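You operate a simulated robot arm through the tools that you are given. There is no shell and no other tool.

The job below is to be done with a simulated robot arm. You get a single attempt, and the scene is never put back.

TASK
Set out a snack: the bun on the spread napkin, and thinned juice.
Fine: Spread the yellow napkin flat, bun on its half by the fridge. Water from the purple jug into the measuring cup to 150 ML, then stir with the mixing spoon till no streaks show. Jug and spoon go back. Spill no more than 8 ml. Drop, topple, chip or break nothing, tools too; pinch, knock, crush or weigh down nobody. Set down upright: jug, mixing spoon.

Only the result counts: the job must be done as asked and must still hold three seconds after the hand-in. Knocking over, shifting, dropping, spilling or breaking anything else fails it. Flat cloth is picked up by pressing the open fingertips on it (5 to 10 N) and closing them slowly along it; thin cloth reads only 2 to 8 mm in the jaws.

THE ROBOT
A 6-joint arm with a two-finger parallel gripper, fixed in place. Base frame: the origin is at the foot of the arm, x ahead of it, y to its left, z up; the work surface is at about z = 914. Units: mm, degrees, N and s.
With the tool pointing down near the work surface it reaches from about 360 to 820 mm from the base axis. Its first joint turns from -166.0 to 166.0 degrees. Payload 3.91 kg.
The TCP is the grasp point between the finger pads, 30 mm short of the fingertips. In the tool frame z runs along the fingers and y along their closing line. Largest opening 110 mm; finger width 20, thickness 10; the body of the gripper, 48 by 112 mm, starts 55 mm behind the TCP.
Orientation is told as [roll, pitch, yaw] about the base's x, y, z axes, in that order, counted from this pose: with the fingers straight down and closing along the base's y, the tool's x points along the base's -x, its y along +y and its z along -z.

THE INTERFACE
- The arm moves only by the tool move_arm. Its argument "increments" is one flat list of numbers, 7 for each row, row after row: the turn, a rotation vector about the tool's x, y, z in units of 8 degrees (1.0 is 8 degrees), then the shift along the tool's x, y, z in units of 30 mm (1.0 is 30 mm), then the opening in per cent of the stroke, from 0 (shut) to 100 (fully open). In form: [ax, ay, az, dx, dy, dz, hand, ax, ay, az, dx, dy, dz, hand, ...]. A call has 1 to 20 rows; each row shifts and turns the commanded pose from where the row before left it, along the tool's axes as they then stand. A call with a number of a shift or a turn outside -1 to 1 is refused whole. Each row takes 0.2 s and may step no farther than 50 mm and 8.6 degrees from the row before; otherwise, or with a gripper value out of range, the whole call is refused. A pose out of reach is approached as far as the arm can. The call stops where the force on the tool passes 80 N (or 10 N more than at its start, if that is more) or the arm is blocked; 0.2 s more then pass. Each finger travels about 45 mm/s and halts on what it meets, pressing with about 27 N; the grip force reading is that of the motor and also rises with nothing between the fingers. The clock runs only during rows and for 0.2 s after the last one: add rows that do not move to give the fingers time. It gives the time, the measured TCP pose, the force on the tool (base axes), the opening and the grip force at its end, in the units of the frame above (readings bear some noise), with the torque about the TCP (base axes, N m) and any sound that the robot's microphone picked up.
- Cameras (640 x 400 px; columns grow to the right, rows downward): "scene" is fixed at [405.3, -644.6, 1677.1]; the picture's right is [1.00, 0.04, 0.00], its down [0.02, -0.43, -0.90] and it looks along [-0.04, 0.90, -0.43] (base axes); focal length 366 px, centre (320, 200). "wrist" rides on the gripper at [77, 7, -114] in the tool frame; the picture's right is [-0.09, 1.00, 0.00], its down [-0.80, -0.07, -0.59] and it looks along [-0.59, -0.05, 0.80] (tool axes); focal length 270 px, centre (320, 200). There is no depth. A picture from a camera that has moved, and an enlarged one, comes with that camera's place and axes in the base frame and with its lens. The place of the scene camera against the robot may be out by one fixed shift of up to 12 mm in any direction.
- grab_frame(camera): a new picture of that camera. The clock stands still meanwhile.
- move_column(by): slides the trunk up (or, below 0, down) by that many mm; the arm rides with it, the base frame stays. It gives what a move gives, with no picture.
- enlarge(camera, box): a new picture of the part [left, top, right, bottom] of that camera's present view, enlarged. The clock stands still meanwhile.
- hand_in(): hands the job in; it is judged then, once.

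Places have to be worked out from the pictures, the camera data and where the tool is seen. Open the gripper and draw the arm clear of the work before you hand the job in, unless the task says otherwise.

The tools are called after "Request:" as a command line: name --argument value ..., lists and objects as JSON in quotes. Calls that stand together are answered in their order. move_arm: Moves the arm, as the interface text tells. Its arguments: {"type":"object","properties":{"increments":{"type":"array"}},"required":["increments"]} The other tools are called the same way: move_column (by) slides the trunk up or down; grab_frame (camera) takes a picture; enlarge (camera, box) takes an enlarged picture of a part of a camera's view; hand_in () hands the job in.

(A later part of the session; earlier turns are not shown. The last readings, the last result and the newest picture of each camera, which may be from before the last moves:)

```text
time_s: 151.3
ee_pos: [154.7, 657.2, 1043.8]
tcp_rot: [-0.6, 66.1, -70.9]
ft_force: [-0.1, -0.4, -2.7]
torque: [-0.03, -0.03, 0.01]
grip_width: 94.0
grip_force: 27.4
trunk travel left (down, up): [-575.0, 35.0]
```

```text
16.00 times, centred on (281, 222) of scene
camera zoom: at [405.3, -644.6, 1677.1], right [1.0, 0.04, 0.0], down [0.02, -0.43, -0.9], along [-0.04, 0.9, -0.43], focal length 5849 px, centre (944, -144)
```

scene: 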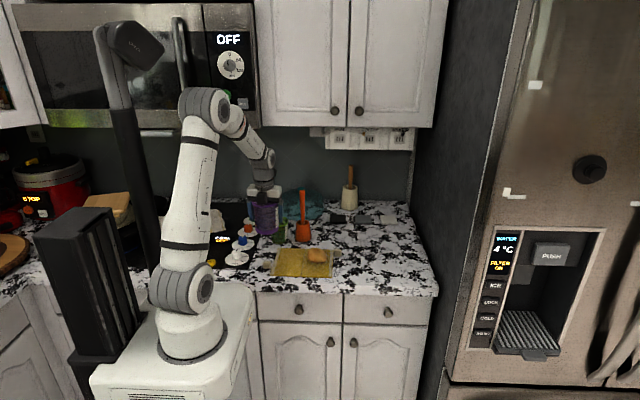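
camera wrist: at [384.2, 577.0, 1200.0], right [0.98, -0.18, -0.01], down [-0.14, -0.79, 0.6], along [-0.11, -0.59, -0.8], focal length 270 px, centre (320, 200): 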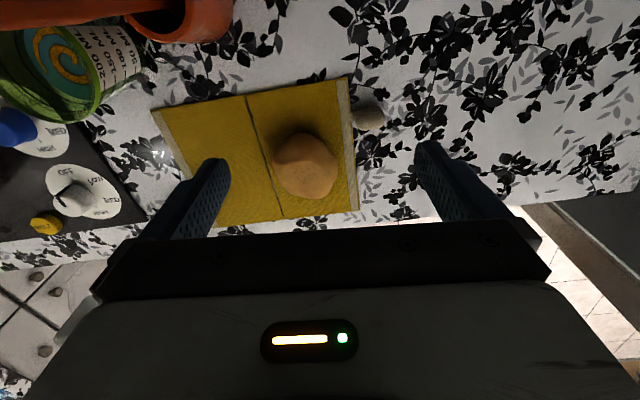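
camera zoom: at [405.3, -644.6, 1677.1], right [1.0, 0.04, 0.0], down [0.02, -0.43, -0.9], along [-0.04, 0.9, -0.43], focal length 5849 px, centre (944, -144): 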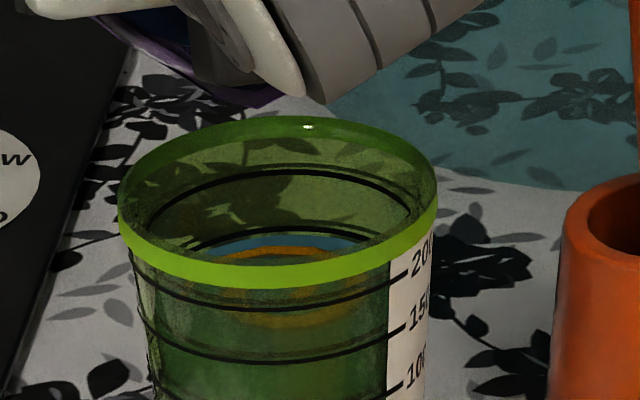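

The teal edge is now only a few pixels under the bold 150 line (≈146 ml). One last 0.35° nudge.

Request:
move_arm --increments '[0, 0.045, 0, 0, 0, 0, 70, 0, 0, 0, 0, 0, 0, 70, 0, 0, 0, 0, 0, 0, 70, 0, 0, 0, 0, 0, 0, 70, 0, 0, 0, 0, 0, 0, 70]'

Request:
enlarge --camera "scene" --box '[277, 219, 285, 224]'

```text
time_s: 152.5
ee_pos: [154.7, 657.5, 1043.3]
tcp_rot: [-0.7, 66.6, -70.9]
ft_force: [-0.9, 0.8, -2.8]
torque: [-0.01, -0.03, -0.01]
grip_width: 94.1
grip_force: 27.4
trunk travel left (down, up): [-575.0, 35.0]
```

```text
16.00 times, centred on (281, 222) of scene
camera zoom: at [405.3, -644.6, 1677.1], right [1.0, 0.04, 0.0], down [0.02, -0.43, -0.9], along [-0.04, 0.9, -0.43], focal length 5849 px, centre (944, -144)
```

zoom: 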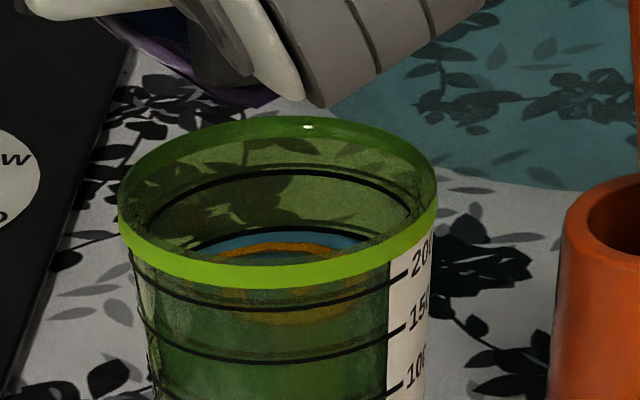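

The teal surface now meets the bold 150 ring line. Pour done; I tilt back smoothly over the cup and rise.

Request:
move_arm --increments '[0, -0.5, 0, 0, 0, 0, 70, 0, -0.6, 0, 0, 0, 0, 70, 0, -0.6, 0, 0, 0, 0, 70, 0, -0.6, 0, 0, 0, 0, 70, 0, -0.6, 0, 0, 0, 0, 70, 0, -0.6, 0, 0, 0, 0, 70, 0, -0.6, 0, 0, 0, 0, 70, 0, -0.6, 0, 0, 0, -0.1, 70, 0, -0.6, 0, 0, 0, -0.2, 70, 0, -0.6, 0, 0, 0, -0.2, 70, 0, -0.6, 0, 0, 0, -0.2, 70, 0, -0.6, 0, 0, 0, -0.2, 70, 0, -0.6, 0, 0, 0, -0.2, 70, 0, -0.62, 0, 0, 0, -0.2, 70, 0, 0, 0, 0, 0, 0, 70]'

Request:
enlarge --camera "scene" --box '[250, 175, 310, 250]'

Request:
enlarge --camera "scene" --box '[277, 219, 285, 224]'

```text
time_s: 155.7
ee_pos: [160.5, 645.3, 1080.4]
tcp_rot: [-0.3, 0.1, -70.3]
ft_force: [-0.4, -0.6, -2.6]
torque: [0.0, -0.01, -0.01]
grip_width: 93.9
grip_force: 27.2
trunk travel left (down, up): [-575.0, 35.0]
```

```text
5.33 times, centred on (280, 212) of scene
camera zoom: at [405.3, -644.6, 1677.1], right [1.0, 0.04, 0.0], down [0.02, -0.43, -0.9], along [-0.04, 0.9, -0.43], focal length 1950 px, centre (533, 133)
```

zoom: 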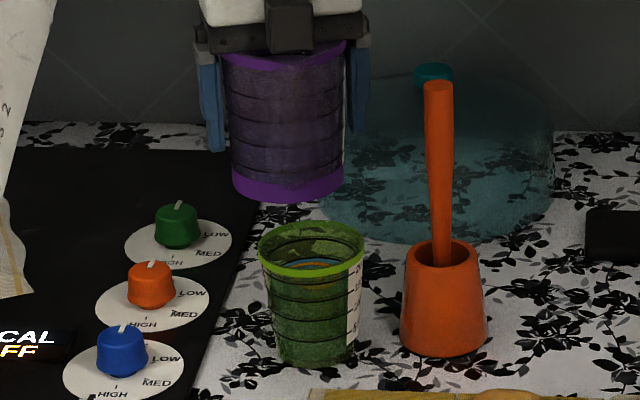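

```text
16.00 times, centred on (281, 222) of scene
camera zoom: at [405.3, -644.6, 1677.1], right [1.0, 0.04, 0.0], down [0.02, -0.43, -0.9], along [-0.04, 0.9, -0.43], focal length 5849 px, centre (944, -144)
```

zoom: 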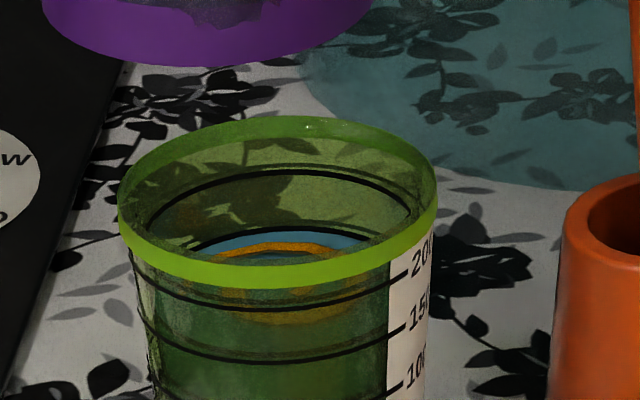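

The level holds at the 150 line. I carry the jug back along the same verified path.

Request:
move_arm --increments '[0, 0, 0, -0.25, -0.094, 0, 70, 0, 0, 0, -0.42, -0.157, 0, 70, 0, 0, 0, -0.48, -0.18, 0, 70, 0, 0, 0, -0.48, -0.18, 0, 70, 0, 0, 0, -0.48, -0.18, 0, 70, 0, 0, 0, -0.48, -0.18, 0, 70, 0, 0, 0, -0.48, -0.18, 0, 70, 0, 0, 0, -0.48, -0.18, 0, 70, 0, 0, 0, -0.48, -0.18, 0, 70, 0, 0, 0, -0.48, -0.18, 0, 70, 0, 0, 0, -0.4, -0.15, 0, 70, 0, 0, 0, -0.22, -0.082, 0, 70, 0, 0, 0.775, 0, 0, 0, 70, 0, 0, 0.775, 0, 0, 0, 70, 0, 0, 0.775, 0, 0, 0, 70, 0, 0, 0.775, 0, 0, 0, 70, 0, 0, 0, 0, 0, 0, 70]'

Request:
move_arm --increments '[0, 0, 0, 0.018, 0.25, 0, 70, 0, 0, 0, 0.033, 0.45, 0, 70, 0, 0, 0, 0.038, 0.52, 0, 70, 0, 0, 0, 0.038, 0.52, 0, 70, 0, 0, 0, 0.038, 0.52, 0, 70, 0, 0, 0, 0.038, 0.52, 0, 70, 0, 0, 0, 0.038, 0.52, 0, 70, 0, 0, 0, 0.038, 0.52, 0, 70, 0, 0, 0, 0.038, 0.52, 0, 70, 0, 0, 0, 0.038, 0.52, 0, 70, 0, 0, 0, 0.04, 0.52, 0, 70, 0, 0, 0, 0.2, 0.35, 0, 70, 0, 0, 0, 0.4, 0.25, 0, 70, 0, 0, 0, 0.5, 0.22, 0, 70, 0, 0, 0, 0.5, 0.22, 0, 70, 0, 0, 0, 0.5, 0.22, 0, 70, 0, 0, 0, 0.4, 0.18, 0, 70, 0, 0, 0, 0.22, 0.1, 0, 70, 0, 0, 0, 0, 0, 0, 70]'

Request:
grab_frame --camera "scene"

```text
time_s: 159.3
ee_pos: [158.2, 481.3, 1081.1]
tcp_rot: [-0.5, -0.2, -95.0]
ft_force: [-0.2, 0.1, -1.5]
torque: [-0.03, 0.0, -0.06]
grip_width: 94.0
grip_force: 27.0
trunk travel left (down, up): [-575.0, 35.0]
```

```text
time_s: 163.3
ee_pos: [372.3, 556.7, 1078.7]
tcp_rot: [-0.3, -0.1, -95.1]
ft_force: [0.2, -0.1, -2.7]
torque: [-0.05, 0.02, -0.03]
grip_width: 93.9
grip_force: 27.0
trunk travel left (down, up): [-575.0, 35.0]
```

```text
taken
```

scene: 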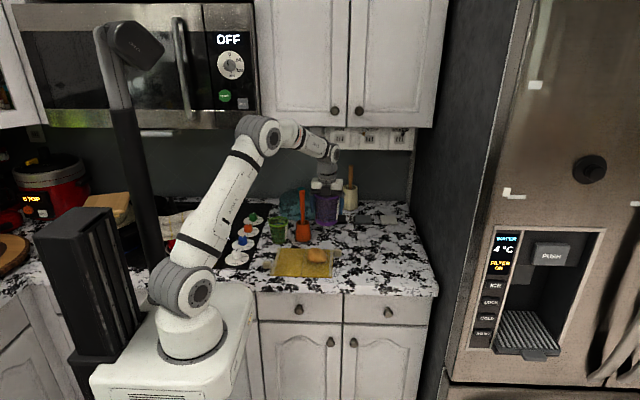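

At the same staging point. Lower to z ≈ 992 and slide in to the home spot.

Request:
move_arm --increments '[0, 0, 0, 0, 0.067, 0.3, 70, 0, 0, 0, 0, 0, 0.5, 70, 0, 0, 0, 0, 0, 0.5, 70, 0, 0, 0, 0, 0, 0.5, 70, 0, 0, 0, 0, 0, 0.5, 70, 0, 0, 0, 0, 0, 0.4, 70, 0, 0, 0, 0, 0, 0.19, 70, 0, 0, 0, 0.25, 0, 0, 70, 0, 0, 0, 0.45, 0, 0, 70, 0, 0, 0, 0.5, 0, 0, 70, 0, 0, 0, 0.5, 0, 0, 70, 0, 0, 0, 0.5, 0, 0, 70, 0, 0, 0, 0.5, 0, 0, 70, 0, 0, 0, 0.5, 0, 0, 70, 0, 0, 0, 0.3, 0, 0, 70, 0, 0, 0, 0.16, 0, 0, 70, 0, 0, 0, 0, 0, 0, 70, 0, 0, 0, 0, 0, 0, 70]'

Request:
move_arm --increments '[0, 0, 0, 0, 0, 0.15, 70, 0, 0, 0, 0, 0, 0.15, 70, 0, 0, 0, 0, 0, 0.07, 70, 0, 0, 0, 0, 0, 0, 70]'

Request:
enlarge --camera "scene" --box '[300, 180, 370, 240]'

```text
time_s: 167.1
ee_pos: [383.4, 664.6, 992.5]
tcp_rot: [-0.3, -0.2, -95.1]
ft_force: [-0.3, 1.3, -2.3]
torque: [-0.03, -0.03, 0.0]
grip_width: 94.0
grip_force: 27.0
trunk travel left (down, up): [-575.0, 35.0]
```

```text
time_s: 168.1
ee_pos: [383.9, 665.0, 980.3]
tcp_rot: [-0.2, -0.1, -95.1]
ft_force: [0.6, -0.8, -2.5]
torque: [-0.07, 0.01, 0.01]
grip_width: 93.9
grip_force: 27.0
trunk travel left (down, up): [-575.0, 35.0]
```

```text
6.67 times, centred on (335, 210) of scene
camera zoom: at [405.3, -644.6, 1677.1], right [1.0, 0.04, 0.0], down [0.02, -0.43, -0.9], along [-0.04, 0.9, -0.43], focal length 2437 px, centre (220, 133)
```

zoom: 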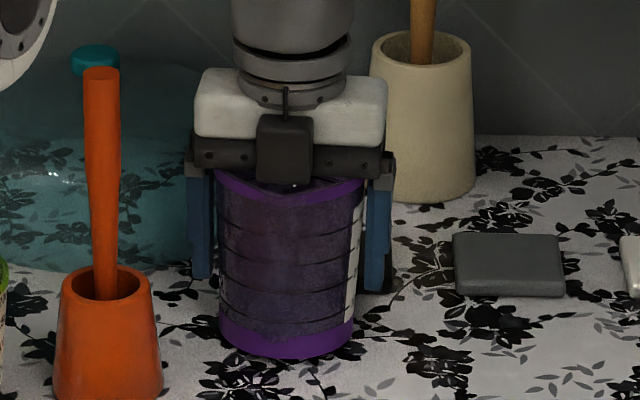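

Nearly down (z ≈ 980). Final millimetre steps to contact.

Request:
move_arm --increments '[0, 0, 0, 0.03, 0, 0.04, 70, 0, 0, 0, 0, 0, 0, 70]'

Request:
move_arm --increments '[0, 0, 0, 0, 0, 0.035, 70, 0, 0, 0, 0, 0, 0, 70]'

```text
time_s: 168.7
ee_pos: [383.4, 666.0, 981.1]
tcp_rot: [-0.4, -0.2, -95.1]
ft_force: [0.8, 1.2, -2.7]
torque: [-0.05, 0.01, 0.02]
grip_width: 93.9
grip_force: 26.9
trunk travel left (down, up): [-575.0, 35.0]
```

```text
time_s: 169.3
ee_pos: [384.2, 667.0, 979.3]
tcp_rot: [-0.3, -0.1, -95.0]
ft_force: [-0.1, -1.2, -2.0]
torque: [-0.02, 0.0, -0.05]
grip_width: 93.9
grip_force: 27.2
trunk travel left (down, up): [-575.0, 35.0]
```

Request:
move_arm --increments '[0, 0, 0, 0, 0, 0.035, 70, 0, 0, 0, 0, 0, 0, 70]'

Request:
move_arm --increments '[0, 0, 0, 0, 0, 0.03, 70, 0, 0, 0, 0, 0, 0, 70]'

```text
time_s: 169.9
ee_pos: [384.0, 667.0, 978.2]
tcp_rot: [-0.3, -0.1, -95.1]
ft_force: [-0.2, 1.1, -0.7]
torque: [0.04, -0.05, 0.01]
grip_width: 94.0
grip_force: 27.3
trunk travel left (down, up): [-575.0, 35.0]
```

```text
time_s: 170.5
ee_pos: [383.2, 666.0, 977.5]
tcp_rot: [-0.1, 0.0, -95.1]
ft_force: [-0.7, 0.3, 4.5]
torque: [0.14, -0.19, 0.05]
grip_width: 94.0
grip_force: 27.3
trunk travel left (down, up): [-575.0, 35.0]
```

The jug is down (4.5 N contact). I release, lift off the rim, and slide the hand out and up.

Request:
move_arm --increments '[0, 0, 0, 0, 0, -0.015, 80, 0, 0, 0, 0, 0, 0, 90, 0, 0, 0, 0, 0, 0, 95, 0, 0, 0, 0, 0, 0, 100, 0, 0, 0, 0, 0, 0, 100, 0, 0, 0, 0, 0, -0.2, 100, 0, 0, 0, 0, 0, -0.25, 100, 0, 0, 0, 0, 0, 0, 100, 0, 0, 0, -0.5, 0, 0, 100, 0, 0, 0, -0.9, 0, 0, 100, 0, 0, 0, -0.95, 0, 0, 100, 0, 0, 0, -0.95, 0, 0, 100, 0, 0, 0, -0.95, 0, 0, 100, 0, 0, 0, -0.8, 0, -0.5, 100, 0, 0, 0, -0.5, 0, -0.9, 100, 0, 0, 0, 0, 0, -0.9, 100, 0, 0, 0, 0, 0, -0.9, 100, 0, 0, 0, 0, 0, 0, 100]'

Request:
grab_frame --camera "scene"

Request:
enlarge --camera "wrist" --box '[0, 0, 160, 120]'

```text
time_s: 174.3
ee_pos: [368.8, 498.9, 1087.4]
tcp_rot: [-0.4, -0.1, -95.1]
ft_force: [0.2, 0.2, 0.3]
torque: [0.0, -0.01, 0.03]
grip_width: 110.1
grip_force: 0.0
trunk travel left (down, up): [-575.0, 35.0]
```

```text
taken
```

scene: 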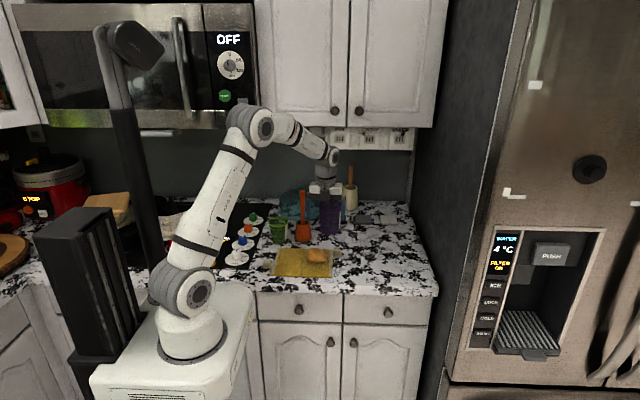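

```text
3.33 times, centred on (80, 60) of wrist
camera zoom: at [382.7, 575.5, 1200.3], right [0.98, -0.18, 0.0], down [-0.14, -0.79, 0.6], along [-0.11, -0.59, -0.8], focal length 901 px, centre (1120, 667)
```

zoom: 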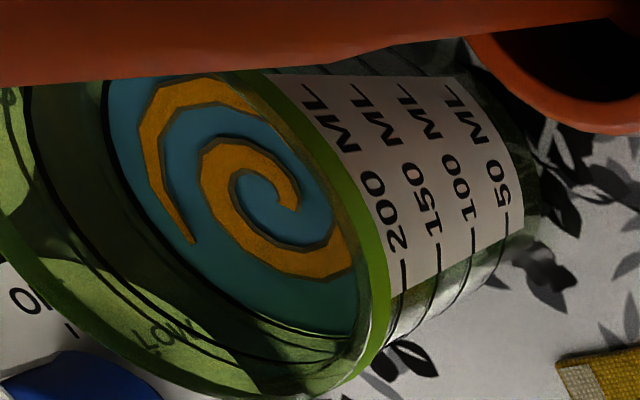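

The surface now coincides with the 150 ring line, and the jug is home. Next the spoon; I look at the orange holder and spoon from here, and compare with the cream crock.

Request:
grab_frame --camera "wrist"

Request:
enlarge --camera "scene" --box '[285, 180, 325, 245]'

Request:
enlarge --camera "scene" --box '[335, 155, 365, 215]'

```text
taken
camera wrist: at [382.7, 575.5, 1200.3], right [0.98, -0.18, 0.0], down [-0.14, -0.79, 0.6], along [-0.11, -0.59, -0.8], focal length 270 px, centre (320, 200)
```

wrist: 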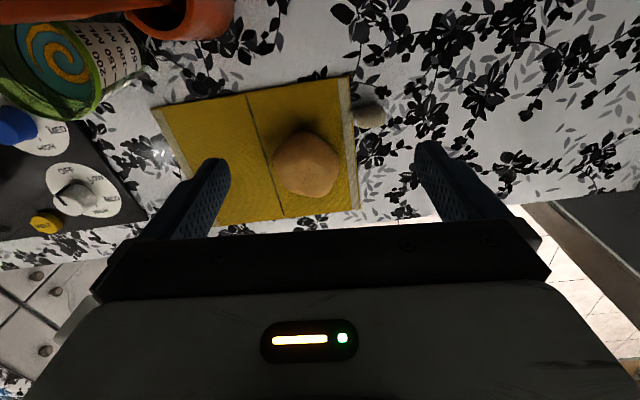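

```text
6.15 times, centred on (305, 212) of scene
camera zoom: at [405.3, -644.6, 1677.1], right [1.0, 0.04, 0.0], down [0.02, -0.43, -0.9], along [-0.04, 0.9, -0.43], focal length 2250 px, centre (412, 123)
```

zoom: 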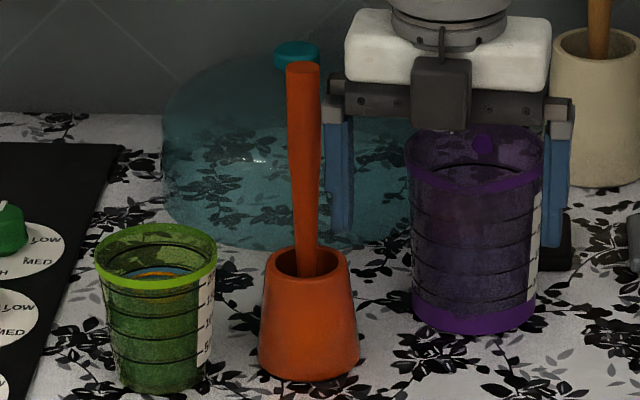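

```text
6.67 times, centred on (350, 185) of scene
camera zoom: at [405.3, -644.6, 1677.1], right [1.0, 0.04, 0.0], down [0.02, -0.43, -0.9], along [-0.04, 0.9, -0.43], focal length 2437 px, centre (120, 300)
```

zoom: 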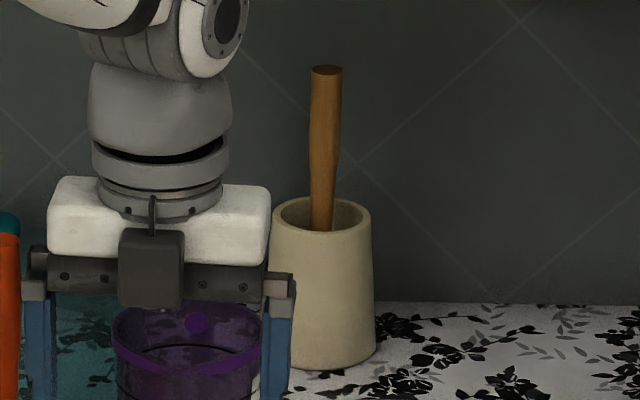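

The orange-handled spoon stands in its holder by the cup (the cream crock is out of reach), so that is the mixing spoon; I'll check its lower end when lifted. I'll grip it with the hand horizontal (pointing +y) so the wrist stays clear of the cabinet: first correct yaw and tilt up 90° here.

Request:
move_arm --increments '[0, 0, -0.64, 0, 0, 0, 100, 0, 0.9375, 0, 0, 0, 0, 100, 0, 0.9375, 0, 0, 0, 0, 90, 0, 0.9375, 0, 0, 0, 0, 80, 0, 0.9375, 0, 0, 0, 0, 70, 0, 0.9375, 0, 0, 0, 0, 60, 0, 0.9375, 0, 0, 0, 0, 60, 0, 0.9375, 0, 0, 0, 0, 60, 0, 0.9375, 0, 0, 0, 0, 60, 0, 0.9375, 0, 0, 0, 0, 60, 0, 0.9375, 0, 0, 0, 0, 60, 0, 0.9375, 0, 0, 0, 0, 60, 0, 0.9375, 0, 0, 0, 0, 60, 0, 0, 0, 0, 0, 0, 60]'

Request:
grab_frame --camera "wrist"

Request:
grab_frame --camera "scene"

```text
time_s: 177.3
ee_pos: [369.3, 499.5, 1087.9]
tcp_rot: [-91.6, 89.8, 178.2]
ft_force: [0.2, 0.2, 0.1]
torque: [-0.01, -0.05, 0.0]
grip_width: 65.7
grip_force: 0.0
trunk travel left (down, up): [-575.0, 35.0]
```

```text
taken
camera wrist: at [376.6, 384.3, 1163.1], right [1.0, 0.0, -0.09], down [-0.07, -0.59, -0.8], along [-0.05, 0.8, -0.59], focal length 270 px, centre (320, 200)
```

wrist: 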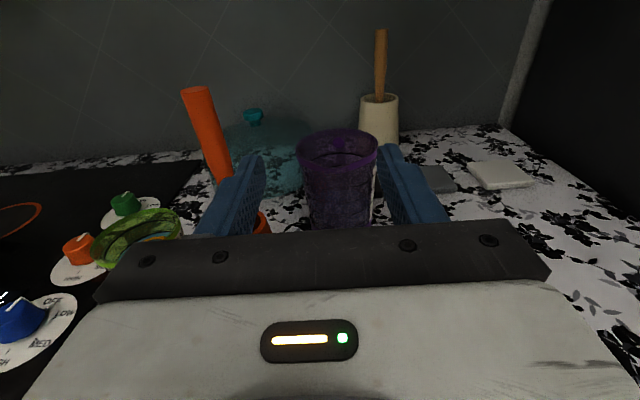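

```text
taken
```

scene: 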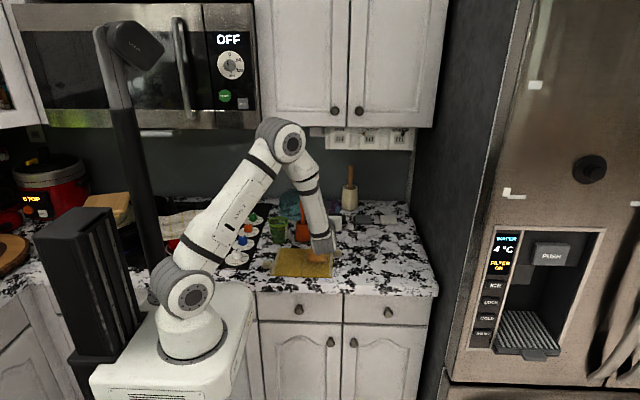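

Horizontal pose reached. I shift left to line up in front of the spoon handle and look.

Request:
move_arm --increments '[0, 0, 0, 0, -0.76, 0.1, 60, 0, 0, 0, 0, -0.76, 0.1, 60, 0, 0, 0, 0, -0.76, 0.1, 60, 0, 0, 0, 0, -0.76, 0.1, 60, 0, 0, 0, 0, 0, 0, 60]'

Request:
grab_frame --camera "wrist"

Request:
enlarge --camera "scene" --box '[270, 170, 350, 250]'

```text
time_s: 178.5
ee_pos: [278.0, 511.9, 1086.6]
tcp_rot: [-77.4, 89.7, -167.2]
ft_force: [0.4, -0.2, 0.0]
torque: [0.0, -0.05, -0.01]
grip_width: 66.2
grip_force: 0.0
trunk travel left (down, up): [-575.0, 35.0]
```

```text
taken
camera wrist: at [284.1, 396.3, 1162.9], right [1.0, 0.0, -0.09], down [-0.07, -0.6, -0.8], along [-0.06, 0.8, -0.59], focal length 270 px, centre (320, 200)
```

wrist: 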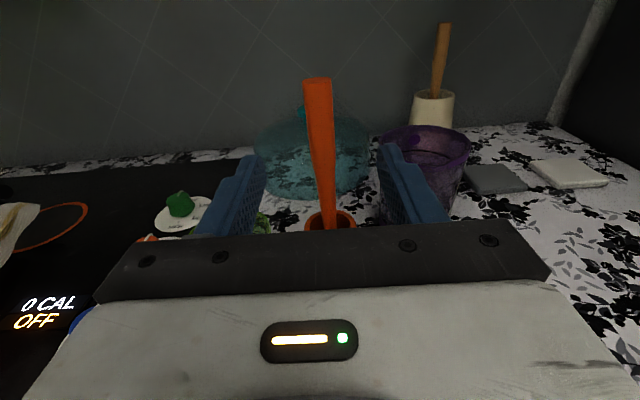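

```text
5.00 times, centred on (310, 210) of scene
camera zoom: at [405.3, -644.6, 1677.1], right [1.0, 0.04, 0.0], down [0.02, -0.43, -0.9], along [-0.04, 0.9, -0.43], focal length 1828 px, centre (370, 150)
```

zoom: 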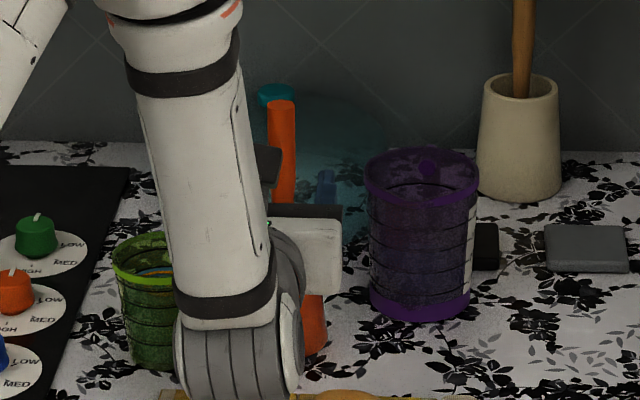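

Handle axis is at about (275.5, 598), top z ≈ 1118. I advance so the fingers straddle it at z ≈ 1087.

Request:
move_arm --increments '[0, 0, 0, 0, -0.08, 0.72, 60, 0, 0, 0, 0, 0, 0.72, 60, 0, 0, 0, 0, 0, 0.72, 60, 0, 0, 0, 0, 0, 0.7, 60, 0, 0, 0, 0, 0, 0, 60]'

Request:
grab_frame --camera "wrist"

```text
time_s: 179.7
ee_pos: [275.7, 600.0, 1085.8]
tcp_rot: [-71.7, 89.8, -161.6]
ft_force: [0.2, -0.5, -0.8]
torque: [-0.01, 0.03, -0.03]
grip_width: 65.8
grip_force: 0.1
trunk travel left (down, up): [-575.0, 35.0]
```

```text
taken
camera wrist: at [283.0, 483.1, 1162.6], right [1.0, 0.0, -0.09], down [-0.07, -0.6, -0.8], along [-0.06, 0.8, -0.59], focal length 270 px, centre (320, 200)
```

wrist: 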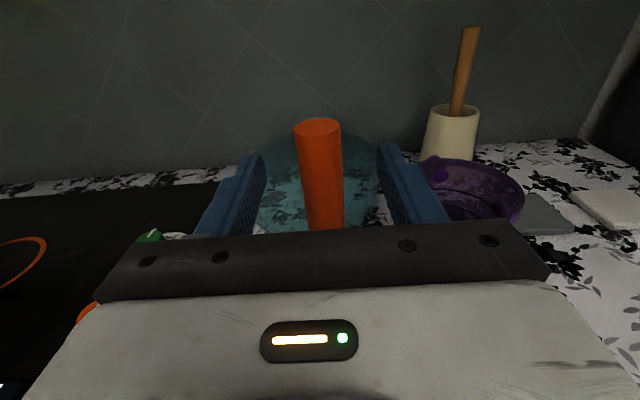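

The handle is centred between the fingers. Closing.

Request:
move_arm --increments '[0, 0, 0, 0, 0, 0, 45, 0, 0, 0, 0, 0, 0, 32, 0, 0, 0, 0, 0, 0, 25, 0, 0, 0, 0, 0, 0, 20, 0, 0, 0, 0, 0, 0, 15, 0, 0, 0, 0, 0, 0, 10, 0, 0, 0, 0, 0, 0, 10]'

Request:
enlarge --camera "wrist" --box '[200, 90, 440, 240]'

```text
time_s: 181.3
ee_pos: [275.7, 597.7, 1086.7]
tcp_rot: [-73.8, 89.7, -163.8]
ft_force: [0.7, -0.6, -0.5]
torque: [-0.02, 0.01, -0.04]
grip_width: 19.2
grip_force: 27.2
trunk travel left (down, up): [-575.0, 35.0]
```

```text
2.67 times, centred on (320, 165) of wrist
camera zoom: at [283.0, 482.9, 1162.7], right [1.0, 0.0, -0.09], down [-0.07, -0.6, -0.8], along [-0.06, 0.8, -0.59], focal length 721 px, centre (320, 293)
```

zoom: 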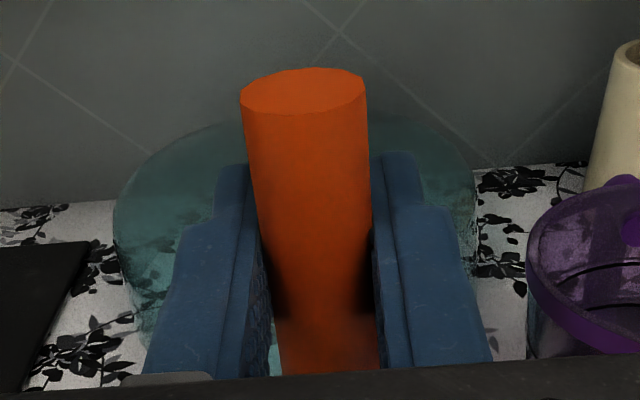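

Gripped at 19.2 mm. I lift straight up 25 mm and check the spoon leaves the holder freely.

Request:
move_arm --increments '[0, 0, 0, 0.2, 0, 0, 10, 0, 0, 0, 0.3, 0, 0, 10, 0, 0, 0, 0.33, 0, 0, 10, 0, 0, 0, 0, 0, 0, 10]'

Request:
enlarge --camera "scene" --box '[270, 170, 350, 250]'

```text
time_s: 182.3
ee_pos: [275.5, 599.0, 1112.5]
tcp_rot: [-74.4, 89.7, -164.3]
ft_force: [0.1, -0.5, -0.4]
torque: [-0.01, 0.01, 0.01]
grip_width: 19.1
grip_force: 26.8
trunk travel left (down, up): [-575.0, 35.0]
```

```text
5.00 times, centred on (310, 210) of scene
camera zoom: at [405.3, -644.6, 1677.1], right [1.0, 0.04, 0.0], down [0.02, -0.43, -0.9], along [-0.04, 0.9, -0.43], focal length 1828 px, centre (370, 150)
```

zoom: 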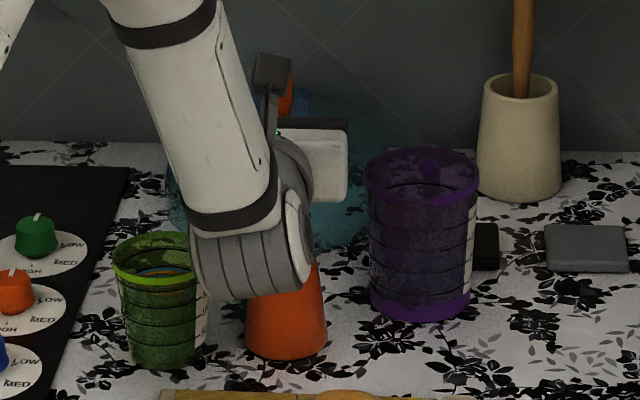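

The holder stayed put. I continue lifting to TCP z ≈ 1182 so the spoon's lower end clears the cup rim.

Request:
move_arm --increments '[0, 0, 0, 0.4, 0, 0, 10, 0, 0, 0, 0.5, 0, 0, 10, 0, 0, 0, 0.5, 0, 0, 10, 0, 0, 0, 0.5, 0, 0, 10, 0, 0, 0, 0.4, 0, 0, 10, 0, 0, 0, 0, 0, 0, 10]'

Request:
enlarge --camera "scene" --box '[250, 140, 350, 250]'

Request:
grab_frame --camera "wrist"

```text
time_s: 183.7
ee_pos: [275.5, 597.2, 1180.1]
tcp_rot: [-74.1, 89.7, -164.1]
ft_force: [-0.5, 0.2, 0.0]
torque: [0.0, -0.05, 0.01]
grip_width: 18.8
grip_force: 27.2
trunk travel left (down, up): [-575.0, 35.0]
```

```text
3.64 times, centred on (300, 195) of scene
camera zoom: at [405.3, -644.6, 1677.1], right [1.0, 0.04, 0.0], down [0.02, -0.43, -0.9], along [-0.04, 0.9, -0.43], focal length 1329 px, centre (393, 218)
```

zoom: 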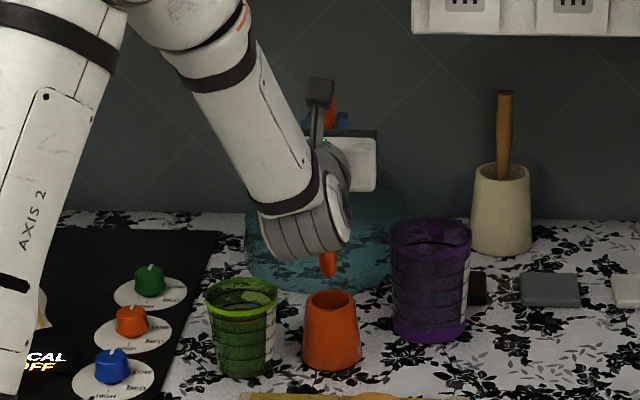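

```text
taken
camera wrist: at [283.6, 481.8, 1257.6], right [1.0, 0.0, -0.09], down [-0.07, -0.6, -0.8], along [-0.06, 0.8, -0.59], focal length 270 px, centre (320, 200)
```

wrist: 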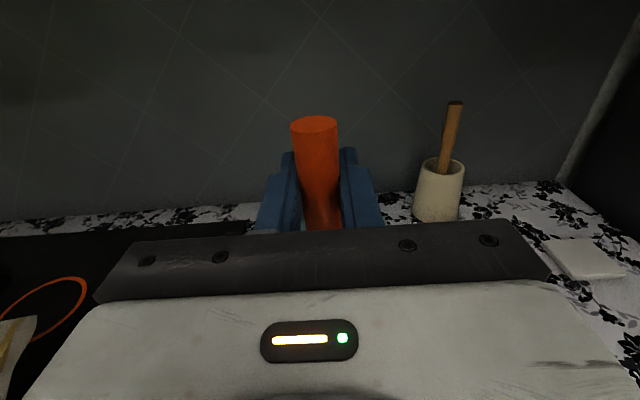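

The spoon's lower end is visible just above the holder; I zoom to see its shape and height.

Request:
enlarge --camera "scene" --box '[310, 195, 350, 230]'

```text
11.43 times, centred on (330, 212) of scene
camera zoom: at [405.3, -644.6, 1677.1], right [1.0, 0.04, 0.0], down [0.02, -0.43, -0.9], along [-0.04, 0.9, -0.43], focal length 4178 px, centre (206, 57)
```

zoom: 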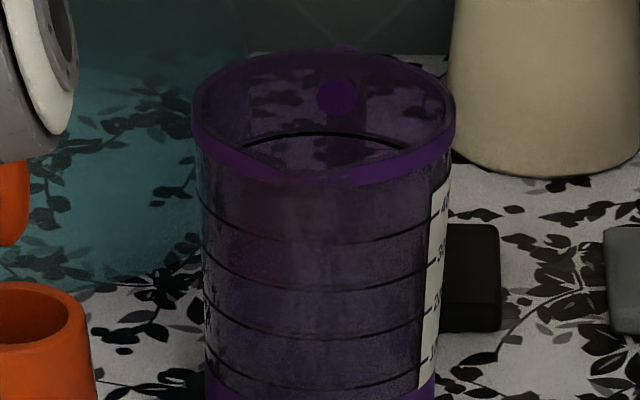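

Request:
enlarge --camera "scene" --box '[290, 195, 326, 235]'

```text
10.00 times, centred on (308, 215) of scene
camera zoom: at [405.3, -644.6, 1677.1], right [1.0, 0.04, 0.0], down [0.02, -0.43, -0.9], along [-0.04, 0.9, -0.43], focal length 3656 px, centre (440, 50)
```

zoom: 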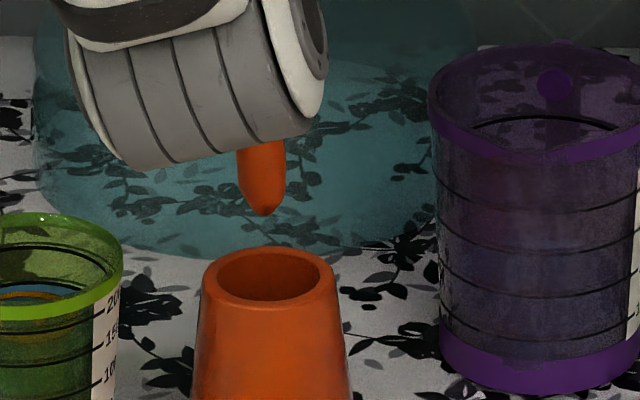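

It is a spoon with a slim bowl, tip at z ≈ 1012 (167 mm below the TCP), above the cup rim at 999. I carry it over the cup centre (185, 575).

Request:
move_arm --increments '[0, 0, 0, 0, -0.3, -0.07, 10, 0, 0, 0, 0, -0.5, -0.12, 10, 0, 0, 0, 0, -0.55, -0.13, 10, 0, 0, 0, 0, -0.55, -0.13, 10, 0, 0, 0, 0, -0.55, -0.13, 10, 0, 0, 0, 0, -0.37, -0.09, 10, 0, 0, 0, 0, -0.2, -0.05, 10, 0, 0, 0, 0, 0, 0, 10]'

Request:
enlarge --camera "scene" --box '[260, 190, 310, 245]'

Request:
grab_frame --camera "wrist"

```text
time_s: 185.5
ee_pos: [186.5, 576.3, 1182.7]
tcp_rot: [-76.6, 89.8, -166.5]
ft_force: [1.1, 0.0, 0.1]
torque: [0.04, 0.0, 0.0]
grip_width: 19.3
grip_force: 26.7
trunk travel left (down, up): [-575.0, 35.0]
```

```text
7.27 times, centred on (285, 218) of scene
camera zoom: at [405.3, -644.6, 1677.1], right [1.0, 0.04, 0.0], down [0.02, -0.43, -0.9], along [-0.04, 0.9, -0.43], focal length 2659 px, centre (574, 73)
```

zoom: 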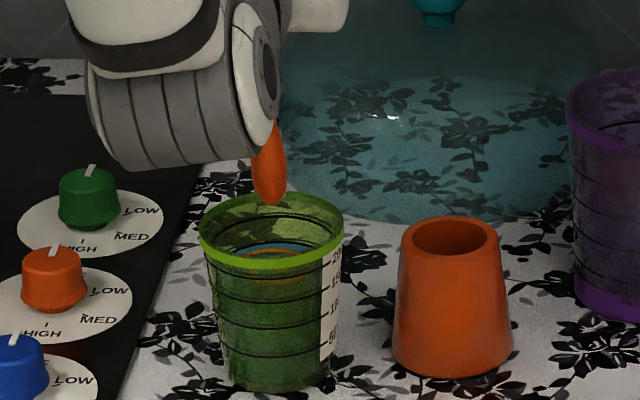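

```text
taken
camera wrist: at [193.2, 461.2, 1258.7], right [1.0, 0.0, -0.09], down [-0.07, -0.6, -0.8], along [-0.06, 0.8, -0.59], focal length 270 px, centre (320, 200)
```

wrist: 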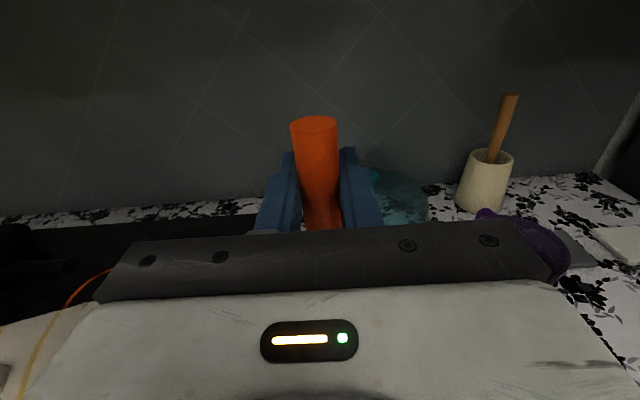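

Spoon tip and cup centre coincide within ~2 mm. I lower the spoon slowly to about 5 mm above the cup's bottom (TCP z ≈ 1092).

Request:
move_arm --increments '[0, 0, 0, -0.3, 0, 0, 10, 0, 0, 0, -0.4, 0, 0, 10, 0, 0, 0, -0.4, 0, 0, 10, 0, 0, 0, -0.4, 0, 0, 10, 0, 0, 0, 0, 0, 0, 10]'

Request:
enlarge --camera "scene" --box '[260, 190, 310, 245]'

```text
time_s: 186.7
ee_pos: [184.9, 577.4, 1137.0]
tcp_rot: [-73.3, 89.7, -163.1]
ft_force: [0.6, 0.4, -0.3]
torque: [0.01, 0.03, -0.01]
grip_width: 19.0
grip_force: 27.3
trunk travel left (down, up): [-575.0, 35.0]
```

```text
7.27 times, centred on (285, 218) of scene
camera zoom: at [405.3, -644.6, 1677.1], right [1.0, 0.04, 0.0], down [0.02, -0.43, -0.9], along [-0.04, 0.9, -0.43], focal length 2659 px, centre (574, 73)
```

zoom: 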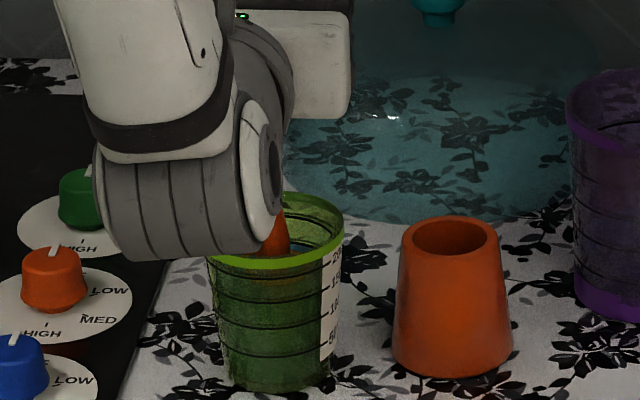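

Entering the cup cleanly. I continue down 45 mm.

Request:
move_arm --increments '[0, 0, 0, -0.38, 0, 0, 10, 0, 0, 0, -0.38, 0, 0, 10, 0, 0, 0, -0.38, 0, 0, 10, 0, 0, 0, -0.3, 0, 0, 10, 0, 0, 0, 0, 0, 0, 10]'

Request:
enlarge --camera "scene" --box '[260, 200, 310, 250]'

```text
time_s: 187.9
ee_pos: [185.8, 576.1, 1093.9]
tcp_rot: [-79.7, 89.7, -169.6]
ft_force: [0.5, 0.6, 0.1]
torque: [0.03, 0.01, 0.0]
grip_width: 19.1
grip_force: 26.8
trunk travel left (down, up): [-575.0, 35.0]
```

```text
8.00 times, centred on (285, 225) of scene
camera zoom: at [405.3, -644.6, 1677.1], right [1.0, 0.04, 0.0], down [0.02, -0.43, -0.9], along [-0.04, 0.9, -0.43], focal length 2924 px, centre (600, 0)
```

zoom: 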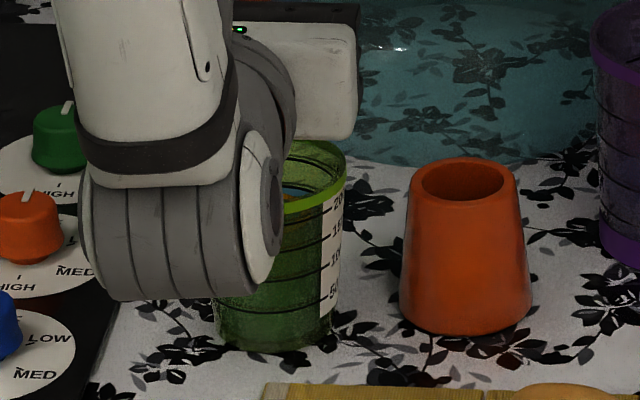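

Spoon is immersed (tip ≈ 926) with no contact force. I start stirring with a gentle 8 mm-radius circle, one revolution, and check the cup hasn't moved.

Request:
move_arm --increments '[0, 0, 0, 0, 0.2667, 0, 10, 0, 0, 0, 0, -0.0781, 0.1886, 10, 0, 0, 0, 0, -0.1886, 0.0781, 10, 0, 0, 0, 0, -0.1886, -0.0781, 10, 0, 0, 0, 0, -0.0781, -0.1886, 10, 0, 0, 0, 0, 0.0781, -0.1886, 10, 0, 0, 0, 0, 0.1886, -0.0781, 10, 0, 0, 0, 0, 0.1886, 0.0781, 10, 0, 0, 0, 0, 0.0781, 0.1886, 10]'

Request:
enlarge --camera "scene" --box '[260, 200, 310, 250]'

```text
time_s: 189.9
ee_pos: [192.6, 576.8, 1093.4]
tcp_rot: [-66.5, 89.7, -156.5]
ft_force: [-0.8, 0.3, -0.3]
torque: [0.04, -0.01, -0.02]
grip_width: 18.9
grip_force: 27.2
trunk travel left (down, up): [-575.0, 35.0]
```

```text
8.00 times, centred on (285, 225) of scene
camera zoom: at [405.3, -644.6, 1677.1], right [1.0, 0.04, 0.0], down [0.02, -0.43, -0.9], along [-0.04, 0.9, -0.43], focal length 2924 px, centre (600, 0)
```

zoom: 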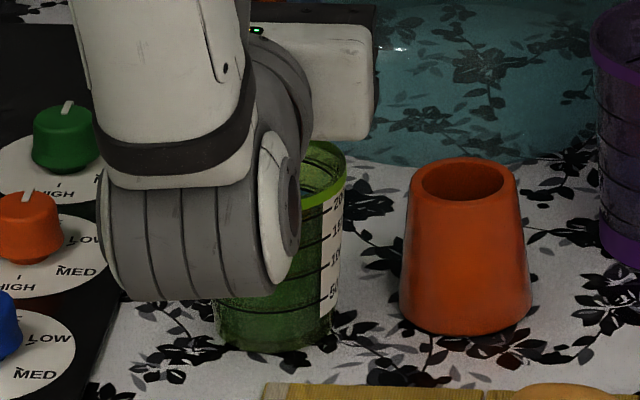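

No forces and the cup is unmoved. I stir two more revolutions, repeated twice.

Request:
move_arm --increments '[0, 0, 0, 0, -0.0781, 0.1886, 10, 0, 0, 0, 0, -0.1886, 0.0781, 10, 0, 0, 0, 0, -0.1886, -0.0781, 10, 0, 0, 0, 0, -0.0781, -0.1886, 10, 0, 0, 0, 0, 0.0781, -0.1886, 10, 0, 0, 0, 0, 0.1886, -0.0781, 10, 0, 0, 0, 0, 0.1886, 0.0781, 10, 0, 0, 0, 0, 0.0781, 0.1886, 10, 0, 0, 0, 0, -0.0781, 0.1886, 10, 0, 0, 0, 0, -0.1886, 0.0781, 10, 0, 0, 0, 0, -0.1886, -0.0781, 10, 0, 0, 0, 0, -0.0781, -0.1886, 10, 0, 0, 0, 0, 0.0781, -0.1886, 10, 0, 0, 0, 0, 0.1886, -0.0781, 10, 0, 0, 0, 0, 0.1886, 0.0781, 10, 0, 0, 0, 0, 0.0781, 0.1886, 10]'

Request:
move_arm --increments '[0, 0, 0, 0, -0.0781, 0.1886, 10, 0, 0, 0, 0, -0.1886, 0.0781, 10, 0, 0, 0, 0, -0.1886, -0.0781, 10, 0, 0, 0, 0, -0.0781, -0.1886, 10, 0, 0, 0, 0, 0.0781, -0.1886, 10, 0, 0, 0, 0, 0.1886, -0.0781, 10, 0, 0, 0, 0, 0.1886, 0.0781, 10, 0, 0, 0, 0, 0.0781, 0.1886, 10, 0, 0, 0, 0, -0.0781, 0.1886, 10, 0, 0, 0, 0, -0.1886, 0.0781, 10, 0, 0, 0, 0, -0.1886, -0.0781, 10, 0, 0, 0, 0, -0.0781, -0.1886, 10, 0, 0, 0, 0, 0.0781, -0.1886, 10, 0, 0, 0, 0, 0.1886, -0.0781, 10, 0, 0, 0, 0, 0.1886, 0.0781, 10, 0, 0, 0, 0, 0.0781, 0.1886, 10]'

Request:
enlarge --camera "scene" --box '[268, 208, 298, 248]'

```text
time_s: 193.3
ee_pos: [192.9, 576.5, 1093.3]
tcp_rot: [-66.9, 89.8, -157.0]
ft_force: [0.4, 0.4, -1.4]
torque: [0.0, -0.02, 0.01]
grip_width: 19.3
grip_force: 27.3
trunk travel left (down, up): [-575.0, 35.0]
```

```text
time_s: 196.7
ee_pos: [194.1, 576.4, 1093.5]
tcp_rot: [-66.6, 89.7, -156.4]
ft_force: [0.0, 0.8, 0.5]
torque: [0.02, -0.01, 0.0]
grip_width: 19.0
grip_force: 27.2
trunk travel left (down, up): [-575.0, 35.0]
```

```text
10.00 times, centred on (283, 228) of scene
camera zoom: at [405.3, -644.6, 1677.1], right [1.0, 0.04, 0.0], down [0.02, -0.43, -0.9], along [-0.04, 0.9, -0.43], focal length 3656 px, centre (690, -80)
```

zoom: 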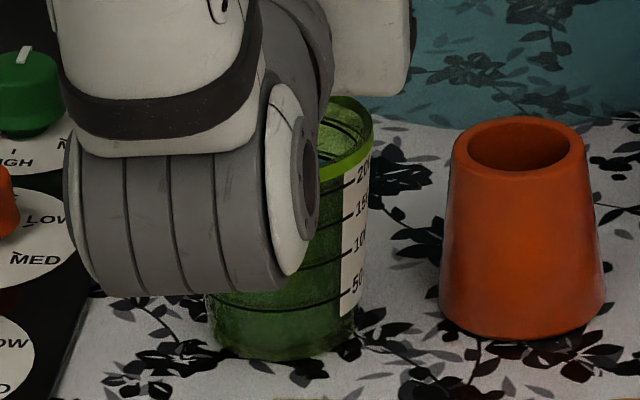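

The visible bit of surface now looks uniform. I stir two more revolutions to be thorough, then re-centre.

Request:
move_arm --increments '[0, 0, 0, 0, -0.0781, 0.1886, 10, 0, 0, 0, 0, -0.1886, 0.0781, 10, 0, 0, 0, 0, -0.1886, -0.0781, 10, 0, 0, 0, 0, -0.0781, -0.1886, 10, 0, 0, 0, 0, 0.0781, -0.1886, 10, 0, 0, 0, 0, 0.1886, -0.0781, 10, 0, 0, 0, 0, 0.1886, 0.0781, 10, 0, 0, 0, 0, 0.0781, 0.1886, 10, 0, 0, 0, 0, -0.0781, 0.1886, 10, 0, 0, 0, 0, -0.1886, 0.0781, 10, 0, 0, 0, 0, -0.1886, -0.0781, 10, 0, 0, 0, 0, -0.0781, -0.1886, 10, 0, 0, 0, 0, 0.0781, -0.1886, 10, 0, 0, 0, 0, 0.1886, -0.0781, 10, 0, 0, 0, 0, 0.1886, 0.0781, 10, 0, 0, 0, 0, 0.0781, 0.1886, 10, 0, 0, 0, 0, -0.267, 0, 10, 0, 0, 0, 0, 0, 0, 10]'

Request:
move_arm --increments '[0, 0, 0, 0.3, 0, 0, 10, 0, 0, 0, 0.4, 0, 0, 10, 0, 0, 0, 0.4, 0, 0, 10, 0, 0, 0, 0.4, 0, 0, 10, 0, 0, 0, 0.4, 0, 0, 10, 0, 0, 0, 0.4, 0, 0, 10, 0, 0, 0, 0.4, 0, 0, 10, 0, 0, 0, 0.3, 0, 0, 10, 0, 0, 0, 0, 0, 0, 10, 0, 0, 0, 0, 0, 0, 10]'

Request:
enlarge --camera "scene" --box '[260, 190, 310, 245]'

Request:
enlarge --camera "scene" --box '[277, 219, 285, 224]'

```text
time_s: 200.5
ee_pos: [185.6, 576.0, 1093.8]
tcp_rot: [-76.4, 89.6, -166.3]
ft_force: [0.0, 1.0, 0.3]
torque: [-0.02, 0.0, -0.03]
grip_width: 19.0
grip_force: 27.1
trunk travel left (down, up): [-575.0, 35.0]
```

```text
time_s: 202.7
ee_pos: [184.4, 575.0, 1183.8]
tcp_rot: [-75.3, 89.6, -165.2]
ft_force: [0.4, 0.8, -0.1]
torque: [-0.01, 0.01, 0.01]
grip_width: 19.1
grip_force: 27.2
trunk travel left (down, up): [-575.0, 35.0]
```

```text
7.27 times, centred on (285, 218) of scene
camera zoom: at [405.3, -644.6, 1677.1], right [1.0, 0.04, 0.0], down [0.02, -0.43, -0.9], along [-0.04, 0.9, -0.43], focal length 2659 px, centre (574, 73)
```

zoom: 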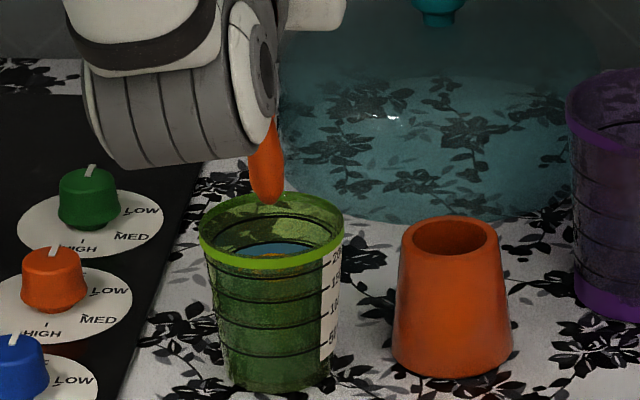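

```text
16.00 times, centred on (281, 222) of scene
camera zoom: at [405.3, -644.6, 1677.1], right [1.0, 0.04, 0.0], down [0.02, -0.43, -0.9], along [-0.04, 0.9, -0.43], focal length 5849 px, centre (944, -144)
```

zoom: 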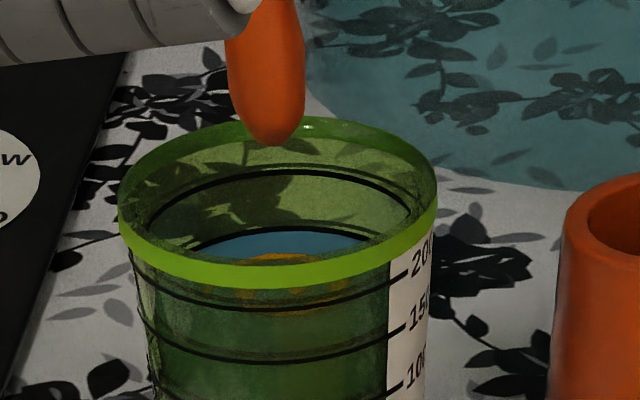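

The orange streak has shrunk but is still there, so more stirring is needed; the level is still on the line. I lower the spoon again and stir brisker with a 10 mm circle.

Request:
move_arm --increments '[0, 0, 0, -0.3, 0, 0, 10, 0, 0, 0, -0.45, 0, 0, 10, 0, 0, 0, -0.45, 0, 0, 10, 0, 0, 0, -0.45, 0, 0, 10, 0, 0, 0, -0.45, 0, 0, 10, 0, 0, 0, -0.45, 0, 0, 10, 0, 0, 0, -0.35, 0, 0, 10, 0, 0, 0, 0, 0, 0, 10, 0, 0, 0, 0, 0.3333, 0, 10]'

Request:
move_arm --increments '[0, 0, 0, 0, -0.1667, 0.2887, 10, 0, 0, 0, 0, -0.3333, 0, 10, 0, 0, 0, 0, -0.1667, -0.2887, 10, 0, 0, 0, 0, 0.1667, -0.2887, 10, 0, 0, 0, 0, 0.3333, 0, 10, 0, 0, 0, 0, 0.1667, 0.2887, 10, 0, 0, 0, 0, -0.1667, 0.2887, 10, 0, 0, 0, 0, -0.3333, 0, 10, 0, 0, 0, 0, -0.1667, -0.2887, 10, 0, 0, 0, 0, 0.1667, -0.2887, 10, 0, 0, 0, 0, 0.3333, 0, 10, 0, 0, 0, 0, 0.1667, 0.2887, 10]'

Request:
enlarge --camera "scene" --box '[260, 200, 310, 250]'

```text
time_s: 204.7
ee_pos: [197.0, 575.5, 1096.5]
tcp_rot: [-75.3, 89.7, -165.2]
ft_force: [0.3, 0.2, -0.1]
torque: [-0.01, 0.0, -0.01]
grip_width: 18.8
grip_force: 26.6
trunk travel left (down, up): [-575.0, 35.0]
```

```text
time_s: 207.3
ee_pos: [195.0, 577.1, 1095.6]
tcp_rot: [-69.7, 89.7, -159.6]
ft_force: [0.1, -0.3, -0.1]
torque: [-0.03, -0.02, -0.01]
grip_width: 19.0
grip_force: 27.0
trunk travel left (down, up): [-575.0, 35.0]
```

```text
8.00 times, centred on (285, 225) of scene
camera zoom: at [405.3, -644.6, 1677.1], right [1.0, 0.04, 0.0], down [0.02, -0.43, -0.9], along [-0.04, 0.9, -0.43], focal length 2924 px, centre (600, 0)
```

zoom: 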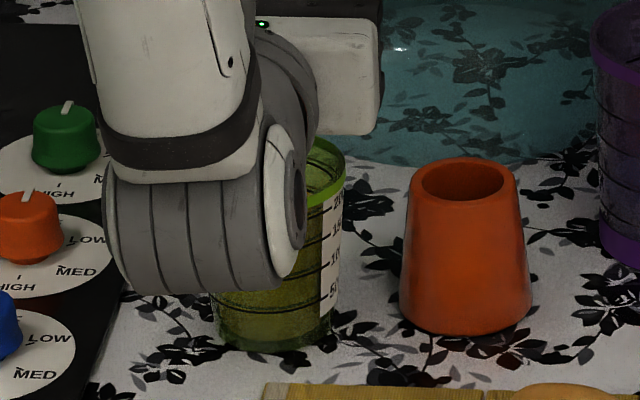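

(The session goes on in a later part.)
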